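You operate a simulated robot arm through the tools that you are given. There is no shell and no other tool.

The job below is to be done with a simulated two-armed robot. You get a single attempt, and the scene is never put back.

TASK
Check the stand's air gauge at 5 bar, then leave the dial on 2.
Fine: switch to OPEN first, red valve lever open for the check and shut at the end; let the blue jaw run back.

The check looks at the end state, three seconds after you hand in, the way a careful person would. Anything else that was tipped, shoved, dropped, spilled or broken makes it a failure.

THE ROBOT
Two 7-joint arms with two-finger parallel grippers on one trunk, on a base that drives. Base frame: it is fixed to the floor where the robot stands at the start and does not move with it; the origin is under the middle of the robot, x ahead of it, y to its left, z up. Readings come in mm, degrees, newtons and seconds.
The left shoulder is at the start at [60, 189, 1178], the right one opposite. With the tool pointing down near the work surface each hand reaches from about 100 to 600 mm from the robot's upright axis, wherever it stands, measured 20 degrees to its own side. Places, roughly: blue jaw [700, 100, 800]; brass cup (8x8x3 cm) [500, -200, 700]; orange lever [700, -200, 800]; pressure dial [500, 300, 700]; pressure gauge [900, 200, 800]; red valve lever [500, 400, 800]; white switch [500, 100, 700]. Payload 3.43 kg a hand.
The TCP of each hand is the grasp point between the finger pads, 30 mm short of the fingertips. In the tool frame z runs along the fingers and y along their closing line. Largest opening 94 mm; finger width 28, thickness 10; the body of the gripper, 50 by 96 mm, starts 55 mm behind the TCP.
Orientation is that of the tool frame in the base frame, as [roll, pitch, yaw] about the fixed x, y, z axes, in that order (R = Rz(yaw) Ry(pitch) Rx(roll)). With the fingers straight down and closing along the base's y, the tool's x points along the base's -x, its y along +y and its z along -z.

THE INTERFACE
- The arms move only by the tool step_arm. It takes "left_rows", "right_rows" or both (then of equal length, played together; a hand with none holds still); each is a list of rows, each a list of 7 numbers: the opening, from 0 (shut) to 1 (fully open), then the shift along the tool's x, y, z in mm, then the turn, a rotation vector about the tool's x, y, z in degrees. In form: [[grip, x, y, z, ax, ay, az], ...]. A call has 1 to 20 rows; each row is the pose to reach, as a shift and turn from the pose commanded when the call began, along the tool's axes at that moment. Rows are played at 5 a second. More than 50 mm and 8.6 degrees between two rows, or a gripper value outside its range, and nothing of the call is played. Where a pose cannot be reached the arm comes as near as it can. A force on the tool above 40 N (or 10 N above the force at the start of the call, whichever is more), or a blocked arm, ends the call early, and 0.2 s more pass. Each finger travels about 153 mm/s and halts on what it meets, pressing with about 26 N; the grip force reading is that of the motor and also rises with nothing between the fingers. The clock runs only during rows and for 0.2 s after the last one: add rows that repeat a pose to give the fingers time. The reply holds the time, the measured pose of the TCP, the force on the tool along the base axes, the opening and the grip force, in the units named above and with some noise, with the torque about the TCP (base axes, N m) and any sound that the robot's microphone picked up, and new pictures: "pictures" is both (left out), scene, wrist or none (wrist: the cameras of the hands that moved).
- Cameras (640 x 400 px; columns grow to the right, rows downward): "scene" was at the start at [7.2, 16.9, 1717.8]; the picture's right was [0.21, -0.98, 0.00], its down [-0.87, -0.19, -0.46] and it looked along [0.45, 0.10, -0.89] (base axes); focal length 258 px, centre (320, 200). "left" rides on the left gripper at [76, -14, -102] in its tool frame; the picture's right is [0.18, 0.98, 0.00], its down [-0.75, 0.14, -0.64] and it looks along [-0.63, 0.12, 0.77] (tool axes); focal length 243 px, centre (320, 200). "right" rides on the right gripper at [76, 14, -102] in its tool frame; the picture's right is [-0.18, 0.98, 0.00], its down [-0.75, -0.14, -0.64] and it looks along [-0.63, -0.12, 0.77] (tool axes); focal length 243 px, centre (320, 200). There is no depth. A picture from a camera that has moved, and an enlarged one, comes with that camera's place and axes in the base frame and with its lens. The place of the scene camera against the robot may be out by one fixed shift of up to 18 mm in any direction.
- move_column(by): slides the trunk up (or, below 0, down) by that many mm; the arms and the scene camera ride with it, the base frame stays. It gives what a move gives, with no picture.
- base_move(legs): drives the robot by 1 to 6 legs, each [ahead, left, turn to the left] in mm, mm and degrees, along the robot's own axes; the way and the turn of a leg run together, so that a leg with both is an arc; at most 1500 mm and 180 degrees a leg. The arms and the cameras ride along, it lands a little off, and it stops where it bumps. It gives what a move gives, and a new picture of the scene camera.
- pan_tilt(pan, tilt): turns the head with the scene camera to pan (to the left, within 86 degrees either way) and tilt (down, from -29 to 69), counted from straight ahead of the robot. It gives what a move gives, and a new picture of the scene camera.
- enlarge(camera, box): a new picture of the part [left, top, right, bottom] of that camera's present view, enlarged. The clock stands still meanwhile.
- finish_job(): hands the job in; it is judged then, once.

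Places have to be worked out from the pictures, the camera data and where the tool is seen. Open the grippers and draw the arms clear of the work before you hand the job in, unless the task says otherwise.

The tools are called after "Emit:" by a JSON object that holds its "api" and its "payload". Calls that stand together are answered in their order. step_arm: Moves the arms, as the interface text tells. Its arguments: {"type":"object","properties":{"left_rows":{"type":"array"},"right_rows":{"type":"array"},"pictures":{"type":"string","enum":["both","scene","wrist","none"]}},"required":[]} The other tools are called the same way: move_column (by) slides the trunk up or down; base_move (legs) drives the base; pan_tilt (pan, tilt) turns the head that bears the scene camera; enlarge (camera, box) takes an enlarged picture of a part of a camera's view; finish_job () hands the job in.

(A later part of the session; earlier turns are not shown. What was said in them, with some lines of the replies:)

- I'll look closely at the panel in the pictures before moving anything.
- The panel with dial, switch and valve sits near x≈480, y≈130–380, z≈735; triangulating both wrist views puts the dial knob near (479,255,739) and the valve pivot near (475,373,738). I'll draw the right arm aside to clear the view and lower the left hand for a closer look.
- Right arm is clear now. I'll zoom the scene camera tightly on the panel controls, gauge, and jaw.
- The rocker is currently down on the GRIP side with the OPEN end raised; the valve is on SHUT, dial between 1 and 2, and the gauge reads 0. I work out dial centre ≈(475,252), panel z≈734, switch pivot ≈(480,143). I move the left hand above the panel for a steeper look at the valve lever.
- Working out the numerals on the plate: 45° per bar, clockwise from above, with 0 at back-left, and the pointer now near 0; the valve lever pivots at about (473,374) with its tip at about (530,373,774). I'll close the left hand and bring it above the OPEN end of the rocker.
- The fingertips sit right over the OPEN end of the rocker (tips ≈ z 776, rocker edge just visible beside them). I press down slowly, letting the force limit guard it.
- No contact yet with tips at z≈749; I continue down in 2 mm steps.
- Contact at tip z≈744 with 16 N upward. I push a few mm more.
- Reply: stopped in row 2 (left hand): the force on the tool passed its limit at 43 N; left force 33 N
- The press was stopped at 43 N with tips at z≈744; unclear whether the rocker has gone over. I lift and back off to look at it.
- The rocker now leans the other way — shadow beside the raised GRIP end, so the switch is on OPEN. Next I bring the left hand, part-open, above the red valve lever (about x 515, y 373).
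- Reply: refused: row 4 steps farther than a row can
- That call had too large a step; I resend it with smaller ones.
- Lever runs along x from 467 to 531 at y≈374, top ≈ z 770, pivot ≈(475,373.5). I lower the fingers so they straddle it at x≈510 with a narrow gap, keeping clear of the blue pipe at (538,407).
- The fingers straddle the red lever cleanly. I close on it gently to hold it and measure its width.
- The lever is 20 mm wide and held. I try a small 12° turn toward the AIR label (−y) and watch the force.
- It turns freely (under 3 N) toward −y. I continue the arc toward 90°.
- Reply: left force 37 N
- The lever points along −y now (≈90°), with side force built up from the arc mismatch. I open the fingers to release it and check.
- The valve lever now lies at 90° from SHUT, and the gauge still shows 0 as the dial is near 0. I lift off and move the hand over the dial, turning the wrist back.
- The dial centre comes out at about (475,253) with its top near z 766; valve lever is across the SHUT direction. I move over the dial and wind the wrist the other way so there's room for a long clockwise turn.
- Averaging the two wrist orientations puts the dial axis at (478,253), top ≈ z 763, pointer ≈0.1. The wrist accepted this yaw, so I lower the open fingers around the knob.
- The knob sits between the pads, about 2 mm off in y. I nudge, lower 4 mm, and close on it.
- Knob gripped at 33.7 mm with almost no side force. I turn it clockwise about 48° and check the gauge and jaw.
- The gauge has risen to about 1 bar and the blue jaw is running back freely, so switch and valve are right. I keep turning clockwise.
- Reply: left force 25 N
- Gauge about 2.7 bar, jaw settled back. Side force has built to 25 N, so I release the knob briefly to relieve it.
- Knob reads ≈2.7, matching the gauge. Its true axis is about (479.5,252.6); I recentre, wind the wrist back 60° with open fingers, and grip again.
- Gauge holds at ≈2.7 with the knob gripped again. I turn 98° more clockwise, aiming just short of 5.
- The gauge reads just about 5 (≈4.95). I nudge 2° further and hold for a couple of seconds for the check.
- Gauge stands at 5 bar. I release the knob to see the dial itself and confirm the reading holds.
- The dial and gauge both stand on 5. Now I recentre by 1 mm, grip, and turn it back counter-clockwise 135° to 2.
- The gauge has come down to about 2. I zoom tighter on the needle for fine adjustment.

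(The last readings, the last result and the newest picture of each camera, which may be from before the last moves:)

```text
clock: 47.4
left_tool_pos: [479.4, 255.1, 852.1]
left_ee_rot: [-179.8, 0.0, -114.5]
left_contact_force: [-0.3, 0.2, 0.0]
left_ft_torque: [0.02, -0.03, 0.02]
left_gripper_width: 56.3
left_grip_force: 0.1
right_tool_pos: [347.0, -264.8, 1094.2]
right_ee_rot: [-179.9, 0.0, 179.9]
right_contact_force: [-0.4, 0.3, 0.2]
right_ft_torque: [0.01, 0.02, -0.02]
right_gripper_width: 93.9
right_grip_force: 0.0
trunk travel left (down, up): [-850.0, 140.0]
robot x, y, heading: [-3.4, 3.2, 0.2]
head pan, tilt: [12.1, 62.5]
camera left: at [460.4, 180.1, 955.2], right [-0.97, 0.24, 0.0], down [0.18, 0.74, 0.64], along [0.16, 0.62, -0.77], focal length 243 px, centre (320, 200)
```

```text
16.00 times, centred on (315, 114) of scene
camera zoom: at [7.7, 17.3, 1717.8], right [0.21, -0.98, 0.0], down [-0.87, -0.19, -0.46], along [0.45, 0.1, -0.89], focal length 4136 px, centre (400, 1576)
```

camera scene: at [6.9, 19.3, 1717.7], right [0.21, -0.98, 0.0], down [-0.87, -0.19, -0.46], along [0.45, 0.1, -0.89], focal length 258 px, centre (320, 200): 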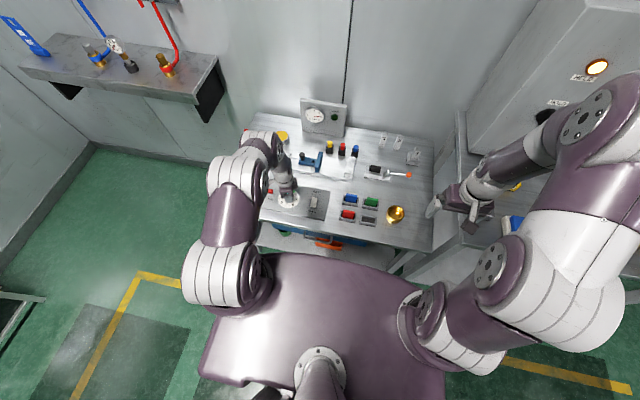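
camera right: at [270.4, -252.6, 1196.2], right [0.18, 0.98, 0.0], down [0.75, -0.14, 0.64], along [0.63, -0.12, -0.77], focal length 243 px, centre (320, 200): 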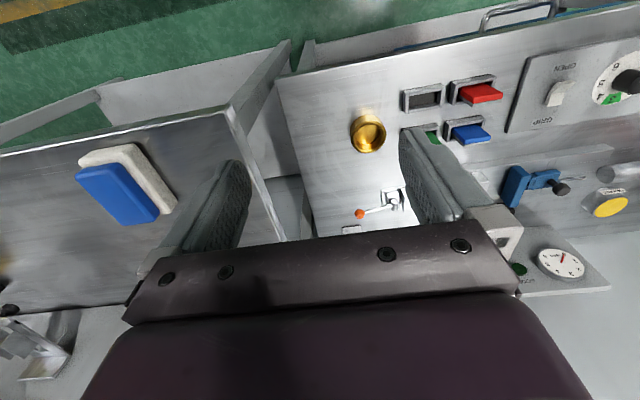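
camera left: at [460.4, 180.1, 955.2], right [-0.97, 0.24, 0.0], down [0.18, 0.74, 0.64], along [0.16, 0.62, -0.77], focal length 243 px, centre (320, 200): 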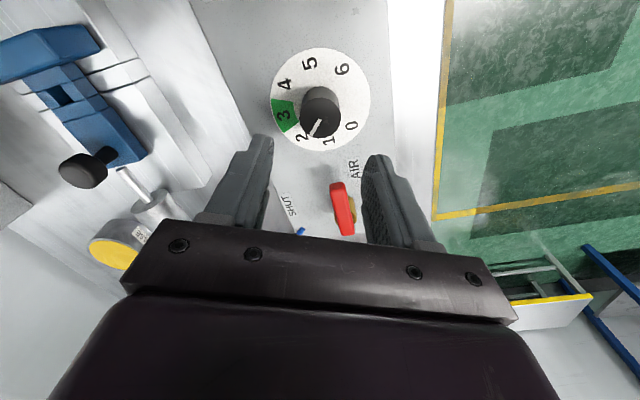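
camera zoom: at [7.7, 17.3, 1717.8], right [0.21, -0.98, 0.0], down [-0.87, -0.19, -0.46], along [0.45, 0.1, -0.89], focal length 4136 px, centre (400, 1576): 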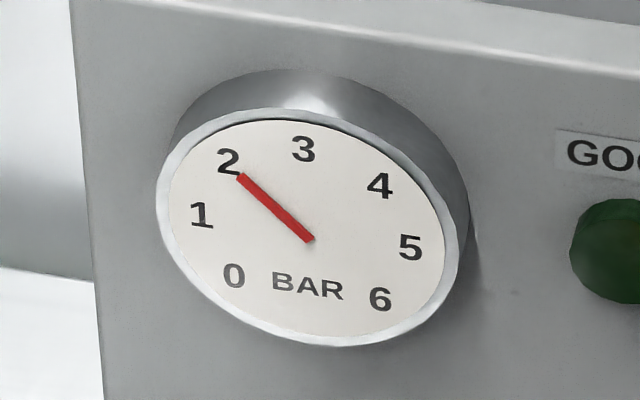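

On release the gauge settled exactly on 2, matching the dial. Next I swing the wrist round and move over the valve lever to shut it.

Emit:
{"api": "step_arm", "payload": {"left_rows": [[0.4, -4, 2, 0, 0, 0, 7.8], [0.4, -8, 4, 0, 0, 0, 15.6], [0.4, -12, 6, 0, 0, 0, 23.4], [0.4, -16, 8, 0, 0, 0, 31.2], [0.4, -20, 10, 0, 0, 0, 39], [0.4, -24, 12, 0, 0, 0, 46.8], [0.4, -28, 14, 0, 0, 0, 54.6], [0.4, -32, 16, 0, 0, 0, 62.4], [0.4, -36, 18, 0, 0, 0, 70.2], [0.4, -40, 20, 0, 0, 0, 78], [0.4, -44, 22, 0, 0, 0, 85.8], [0.4, -48, 24, 0, 0, 0, 93.6], [0.4, -52, 26, 0, 0, 0, 101.4], [0.4, -56, 28, 0, 0, 0, 109.2], [0.4, -60, 30, 0, 0, 0, 117], [0.4, -64, 32, 0, 0, 0, 124.8], [0.4, -68, 33, 0, 0, 0, 132.6], [0.4, -72, 34, 0, 0, 0, 140.4], [0.4, -75, 35.5, 0, 0, 0, 148.2], [0.4, -77.9, 36.6, 0, 0, 0, 155.5]], "pictures": "wrist"}}

Emit:
{"api": "enlarge", "payload": {"camera": "left", "box": [200, 20, 440, 240]}}

```text
clock: 51.6
left_tool_pos: [478.9, 339.4, 853.9]
left_ee_rot: [179.8, 0.0, 89.9]
left_contact_force: [0.4, 0.6, 0.3]
left_ft_torque: [0.01, 0.0, -0.02]
left_gripper_width: 37.7
left_grip_force: 0.0
right_tool_pos: [345.9, -264.7, 1094.6]
right_ee_rot: [-180.0, -0.1, 180.0]
right_contact_force: [0.1, 0.1, 0.2]
right_ft_torque: [0.0, 0.06, 0.0]
right_gripper_width: 94.2
right_grip_force: 0.1
trunk travel left (down, up): [-850.0, 140.0]
robot x, y, heading: [-2.3, -2.2, 0.1]
head pan, tilt: [12.1, 62.5]
camera left: at [464.5, 415.9, 955.3], right [0.98, 0.18, 0.0], down [0.14, -0.75, 0.64], along [0.12, -0.63, -0.77], focal length 243 px, centre (320, 200)
```

left: 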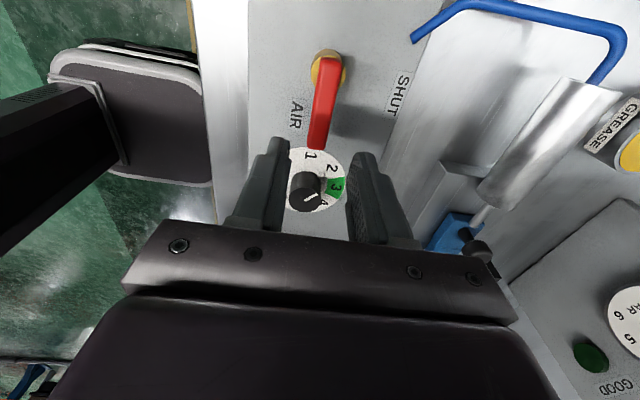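

```text
1.82 times, centred on (320, 130) of left
camera zoom: at [464.5, 415.9, 955.3], right [0.98, 0.18, 0.0], down [0.14, -0.75, 0.64], along [0.12, -0.63, -0.77], focal length 441 px, centre (320, 327)
```

zoom: 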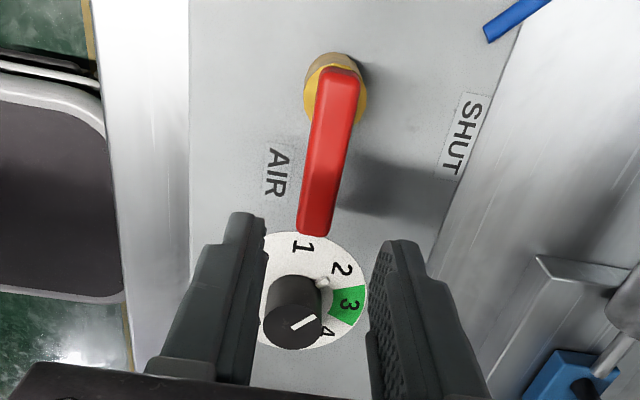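

The lever lies along −y at x≈480, and the dial's skirt pointer is on 2. I lower the fingers to straddle the lever and close on it.

Emit:
{"api": "step_arm", "payload": {"left_rows": [[0.4, 0, 1, 25, 0, 0, 0], [0.4, 0, 1, 50, 0, 0, 0], [0.4, 0, 1, 65, 0, 0, 0], [0.4, 0, 1, 76, 0, 0, 0], [0.4, 0, 1, 76, 0, 0, 0], [0.3, 0, 1, 76, 0, 0, 0], [0.1, 0, 1, 76, 0, 0, 0], [0, 0, 1, 76, 0, 0, 0], [0, 0, 1, 76, 0, 0, 0]], "pictures": "wrist"}}

```text
clock: 53.6
left_tool_pos: [478.4, 339.2, 776.6]
left_ee_rot: [179.7, 0.0, 90.1]
left_contact_force: [-6.5, 0.3, -0.9]
left_ft_torque: [0.21, 0.04, 0.23]
left_gripper_width: 20.4
left_grip_force: 44.7
right_tool_pos: [347.0, -264.0, 1095.0]
right_ee_rot: [180.0, 0.0, 179.9]
right_contact_force: [0.5, -0.7, -0.2]
right_ft_torque: [0.02, 0.0, -0.01]
right_gripper_width: 93.9
right_grip_force: 0.1
trunk travel left (down, up): [-850.0, 140.0]
robot x, y, heading: [-0.3, -1.0, -0.2]
head pan, tilt: [12.1, 62.5]
camera left: at [464.7, 416.0, 878.7], right [0.98, 0.18, 0.0], down [0.14, -0.75, 0.64], along [0.12, -0.63, -0.77], focal length 243 px, centre (320, 200)
```

left: 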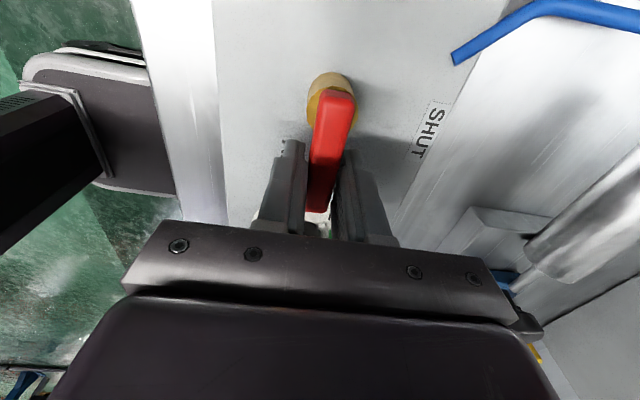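

Lever gripped; pivot refined to (478.4,373.3). I sweep it back 90° to SHUT along the arc.

Emit:
{"api": "step_arm", "payload": {"left_rows": [[0, 0.33, 4.75, 0, 0, 0, -8], [0, 1.32, 9.4, 0, 0, 0, -16], [0, 2.95, 13.87, 0, 0, 0, -24], [0, 5.18, 18.07, 0, 0, 0, -32], [0, 7.98, 21.92, 0, 0, 0, -40], [0, 11.28, 25.34, 0, 0, 0, -48], [0, 15.03, 28.27, 0, 0, 0, -56], [0, 19.15, 30.65, 0, 0, 0, -64], [0, 23.56, 32.43, 0, 0, 0, -72], [0, 28.18, 33.58, 0, 0, 0, -80], [0, 32.91, 34.08, 0, 0, 0, -88], [0, 35, 34.1, 0, 0, 0, -91.5], [0, 35, 34.1, 0, 0, 0, -91.5]]}}

Emit:
{"api": "enlarge", "payload": {"camera": "left", "box": [200, 20, 440, 240]}}

Emit:
{"api": "enlarge", "payload": {"camera": "scene", "box": [230, 90, 430, 230]}}

```text
clock: 56.4
left_tool_pos: [512.6, 374.2, 776.9]
left_ee_rot: [-179.9, 0.2, -178.5]
left_contact_force: [-13.4, -2.1, -13.1]
left_ft_torque: [0.01, -0.33, -1.08]
left_gripper_width: 20.5
left_grip_force: 45.4
right_tool_pos: [346.3, -264.9, 1095.5]
right_ee_rot: [-180.0, 0.0, -180.0]
right_contact_force: [0.0, 0.5, 0.6]
right_ft_torque: [0.0, -0.04, -0.04]
right_gripper_width: 93.8
right_grip_force: 0.0
trunk travel left (down, up): [-850.0, 140.0]
robot x, y, heading: [3.8, 1.7, 0.2]
head pan, tilt: [12.1, 62.5]
camera scene: at [6.2, 17.8, 1717.7], right [0.21, -0.98, 0.0], down [-0.87, -0.19, -0.46], along [0.45, 0.1, -0.89], focal length 258 px, centre (320, 200)
camera left: at [437.0, 358.0, 878.7], right [-0.21, 0.98, 0.0], down [0.75, 0.16, 0.64], along [0.63, 0.13, -0.76], focal length 243 px, centre (320, 200)
```

scene: 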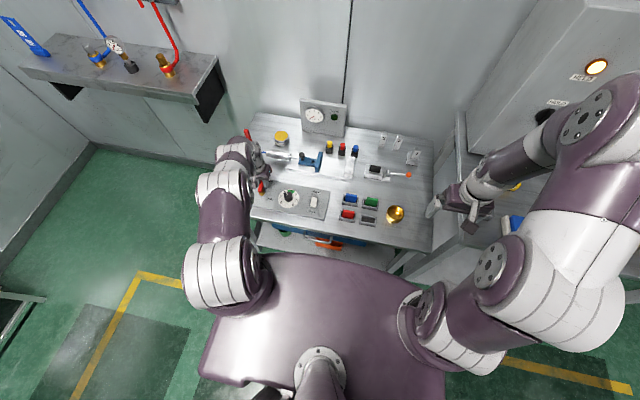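
left: 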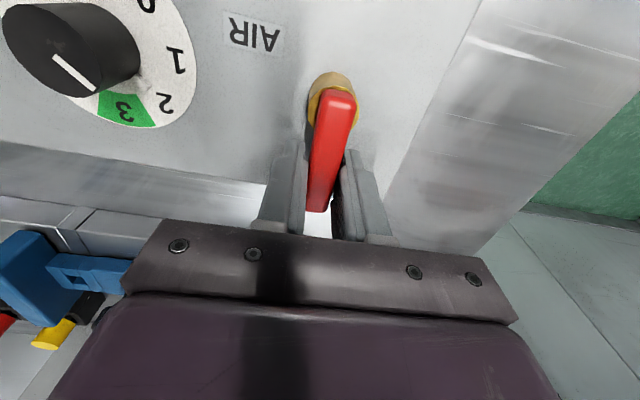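

```text
1.82 times, centred on (320, 130) of left
camera zoom: at [437.0, 358.0, 878.7], right [-0.21, 0.98, 0.0], down [0.75, 0.16, 0.64], along [0.63, 0.13, -0.76], focal length 441 px, centre (320, 327)
```

zoom: 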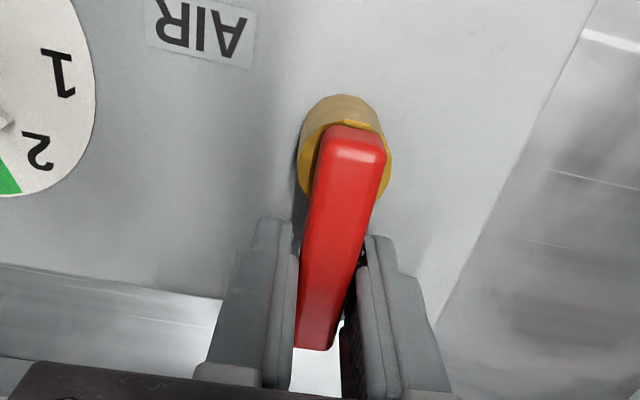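

```text
2.86 times, centred on (330, 160) of scene
camera zoom: at [6.2, 17.8, 1717.7], right [0.21, -0.98, 0.0], down [-0.87, -0.19, -0.46], along [0.45, 0.1, -0.89], focal length 739 px, centre (291, 314)
```

zoom: 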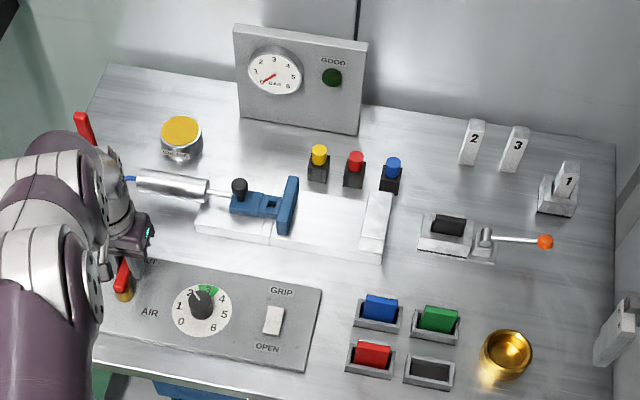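

The lever is back on its SHUT stop and the gauge has dropped to 0, with the jaw back and dial on 2. I open the fingers modestly, lift straight up, and draw back.

Emit:
{"api": "step_arm", "payload": {"left_rows": [[0.15, 0, 0, 0, 0, 0, 0], [0.3, 0, 0, 0, 0, 0, 0], [0.35, 0, 0, 0, 0, 0, 0], [0.35, 0, 0, -30, 0, 0, 0], [0.35, 0, 0, -70, 0, 0, 0], [0.5, 0, 0, -115, 0, 0, 0], [0.8, 30, 0, -150, 0, 0, 0], [1, 65, 0, -180, 0, 0, 0], [1, 100, 0, -210, 0, 0, 0], [1, 135, 0, -240, 0, 0, 0], [1, 170, 0, -265, 0, 0, 0], [1, 200, 0, -290, 0, 0, 0], [1, 200, 0, -290, 0, 0, 0]]}}

Emit:
{"api": "enlarge", "payload": {"camera": "scene", "box": [252, 170, 352, 230]}}

Emit:
{"api": "enlarge", "payload": {"camera": "left", "box": [140, 70, 400, 260]}}

Emit:
{"api": "enlarge", "payload": {"camera": "scene", "box": [230, 90, 430, 230]}}

Emit:
{"api": "enlarge", "payload": {"camera": "right", "box": [480, 40, 640, 140]}}

```text
clock: 59.2
left_tool_pos: [314.9, 370.7, 1064.1]
left_ee_rot: [179.9, 0.1, -178.5]
left_contact_force: [-0.2, 0.1, -0.4]
left_ft_torque: [-0.04, 0.02, -0.01]
left_gripper_width: 93.7
left_grip_force: 0.1
right_tool_pos: [347.5, -265.1, 1093.9]
right_ee_rot: [180.0, 0.0, 179.9]
right_contact_force: [0.1, -0.4, 0.2]
right_ft_torque: [0.01, 0.02, 0.0]
right_gripper_width: 94.0
right_grip_force: 0.1
trunk travel left (down, up): [-850.0, 140.0]
robot x, y, heading: [-0.6, -0.9, 0.3]
head pan, tilt: [12.1, 62.5]
camera scene: at [8.2, 17.1, 1717.8], right [0.21, -0.98, 0.0], down [-0.87, -0.19, -0.46], along [0.45, 0.1, -0.89], focal length 258 px, centre (320, 200)
camera left: at [238.9, 354.3, 1165.8], right [-0.21, 0.98, 0.0], down [0.75, 0.16, 0.64], along [0.63, 0.13, -0.76], focal length 243 px, centre (320, 200)
```

scene: 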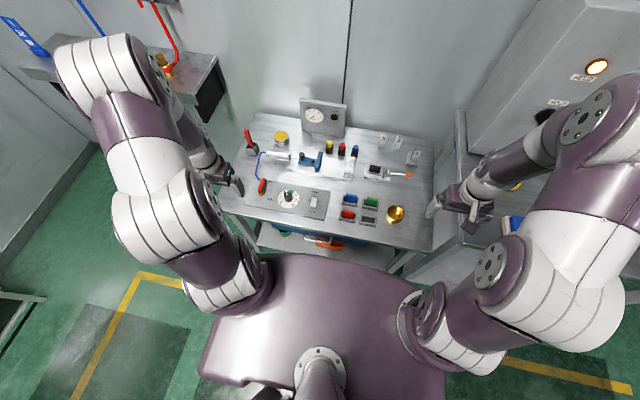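
left: 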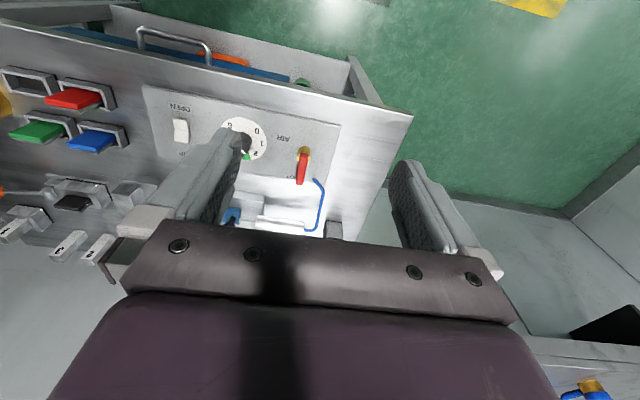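

```text
6.40 times, centred on (302, 200) of scene
camera zoom: at [8.2, 17.1, 1717.8], right [0.21, -0.98, 0.0], down [-0.87, -0.19, -0.46], along [0.45, 0.1, -0.89], focal length 1655 px, centre (435, 200)
```

zoom: 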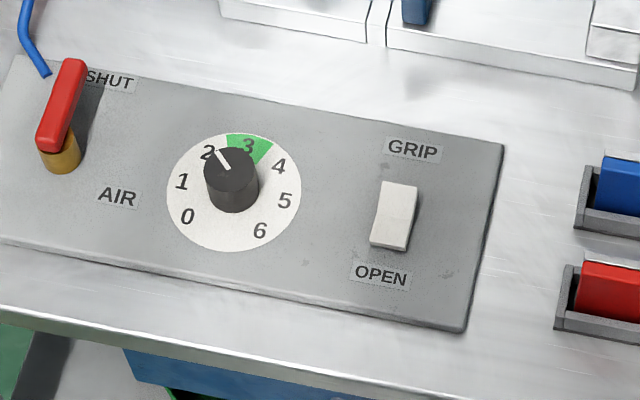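

```text
2.11 times, centred on (270, 165) of left
camera zoom: at [238.9, 354.3, 1165.8], right [-0.21, 0.98, 0.0], down [0.75, 0.16, 0.64], along [0.63, 0.13, -0.76], focal length 511 px, centre (425, 274)
```

zoom: 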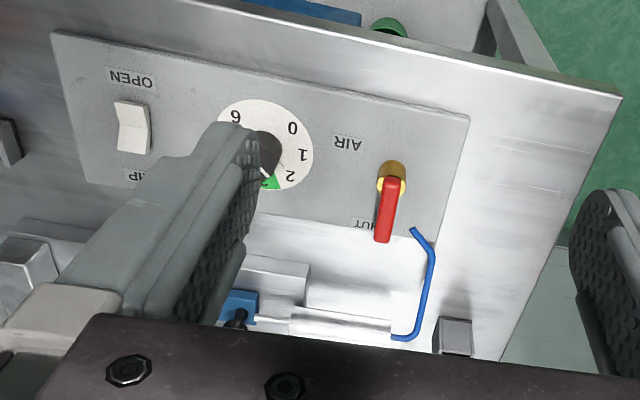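

```text
2.86 times, centred on (330, 160) of scene
camera zoom: at [8.2, 17.1, 1717.8], right [0.21, -0.98, 0.0], down [-0.87, -0.19, -0.46], along [0.45, 0.1, -0.89], focal length 739 px, centre (291, 314)
```

zoom: 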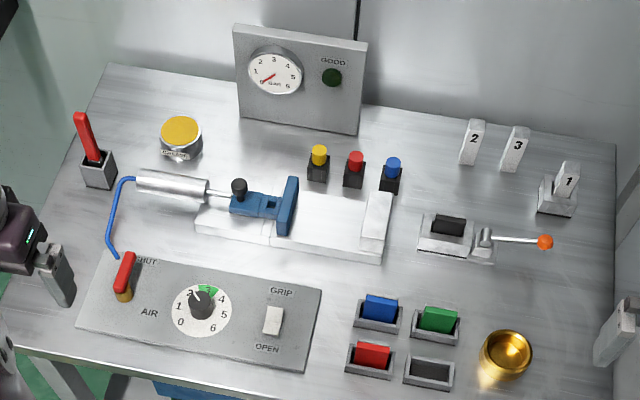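

```text
4.00 times, centred on (560, 90) of right
camera zoom: at [271.4, -250.9, 1196.2], right [0.18, 0.98, 0.0], down [0.75, -0.14, 0.64], along [0.63, -0.12, -0.77], focal length 970 px, centre (-640, 640)
```

zoom: 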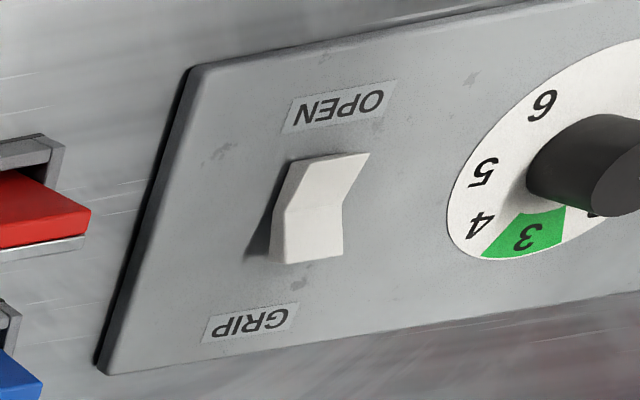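

Everything looks right: SHUT, OPEN, jaw back, gauge 0. I zoom once more on the dial to verify it sits precisely on 2.

Emit:
{"api": "enlarge", "payload": {"camera": "scene", "box": [274, 187, 304, 211]}}

Emit:
{"api": "step_arm", "payload": {"left_rows": [[1, 0, 30, 0, 0, 0, 0], [1, 0, 60, 0, 0, 0, 0], [1, 0, 60, 0, 0, 0, 0]], "pictures": "wrist"}}

Emit:
{"api": "enlarge", "payload": {"camera": "right", "box": [560, 40, 640, 120]}}

Emit:
{"api": "enlarge", "payload": {"camera": "left", "box": [160, 90, 260, 170]}}

```text
16.00 times, centred on (289, 199) of scene
camera zoom: at [8.2, 17.1, 1717.8], right [0.21, -0.98, 0.0], down [-0.87, -0.19, -0.46], along [0.45, 0.1, -0.89], focal length 4136 px, centre (816, 216)
```

zoom: 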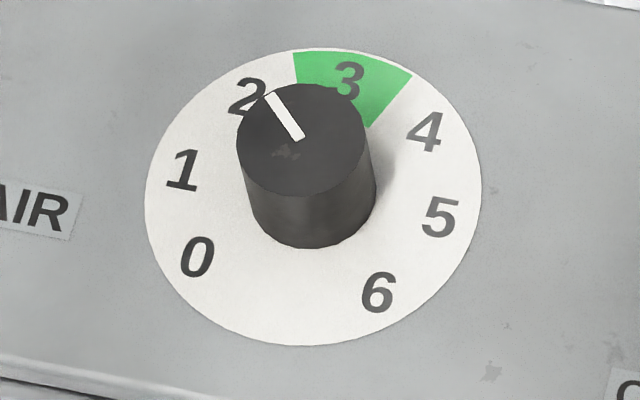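

```text
clock: 60.0
left_tool_pos: [312.4, 429.8, 1065.9]
left_ee_rot: [179.9, 0.1, -178.6]
left_contact_force: [0.2, -0.5, 0.3]
left_ft_torque: [0.02, -0.03, 0.01]
left_gripper_width: 94.1
left_grip_force: 0.1
right_tool_pos: [347.2, -265.7, 1093.8]
right_ee_rot: [180.0, 0.1, -180.0]
right_contact_force: [-0.5, -0.5, -1.0]
right_ft_torque: [0.01, 0.01, 0.0]
right_gripper_width: 94.1
right_grip_force: 0.1
trunk travel left (down, up): [-850.0, 140.0]
robot x, y, heading: [-2.1, 2.0, -0.0]
head pan, tilt: [12.1, 62.5]
camera left: at [235.7, 414.1, 1167.5], right [-0.21, 0.98, 0.0], down [0.75, 0.16, 0.65], along [0.63, 0.13, -0.76], focal length 243 px, centre (320, 200)
```

left: 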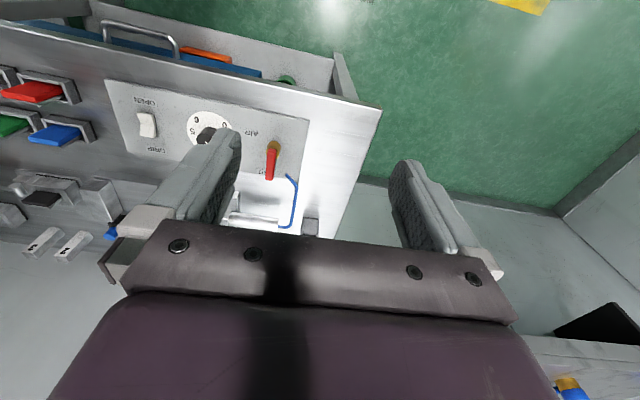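

```text
5.00 times, centred on (600, 80) of right
camera zoom: at [270.5, -251.9, 1196.2], right [0.18, 0.98, 0.0], down [0.75, -0.14, 0.64], along [0.63, -0.12, -0.77], focal length 1213 px, centre (-1080, 800)
```

zoom: 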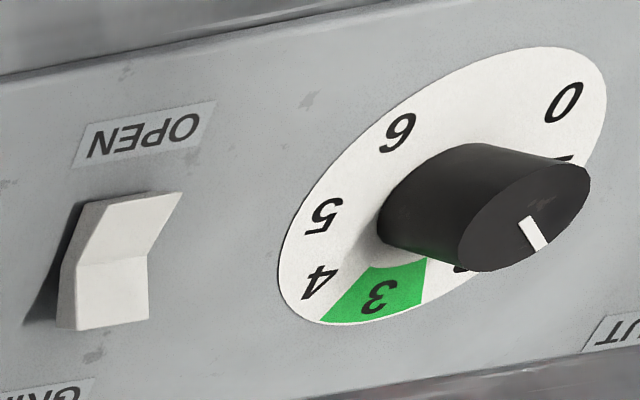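

```text
5.00 times, centred on (210, 130) of left
camera zoom: at [235.7, 414.1, 1167.5], right [-0.21, 0.98, 0.0], down [0.75, 0.16, 0.65], along [0.63, 0.13, -0.76], focal length 1213 px, centre (870, 550)
```

zoom: 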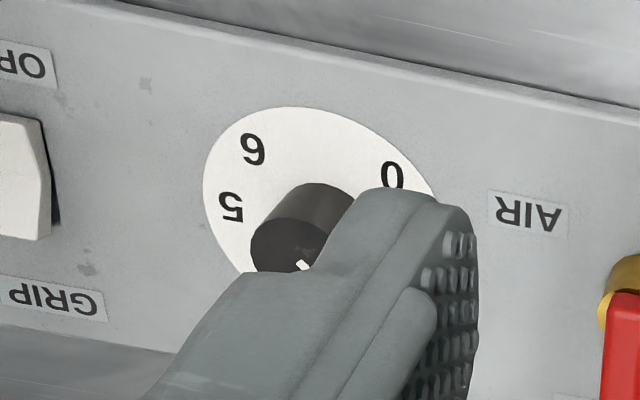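

From the enlarged view, the pointer is at about 43–45° and the "2" is at 45°, and the gauge settled on 2 before I shut the valve. The switch is on OPEN, the valve is SHUT, the jaw has run back, the grippers are open and both arms are clear, so I'm handing the job in.

Emit:
{"api": "finish_job", "payload": {}}

```text
The job is handed in.
```

The stand's air gauge passed its check at 5 bar. The dial is now on 2 and the red valve lever is shut.

- **Switch:** I pressed it over to OPEN first, and it is still there.
- **Check:** With the red valve lever open, I turned the dial up to 5. The gauge needle read 5 and held there for a few seconds, including after I let go of the dial.
- **Blue jaw:** It ran back as the pressure came up and has stayed back.
- **Dial:** I turned it down to 2 with the valve still open, and the gauge settled on 2.
- **Valve:** I then swung the lever back to SHUT, and the gauge dropped to 0.

Nothing else on the bench appears to have been moved or knocked. Both grippers are open and the arms are clear of the stand.
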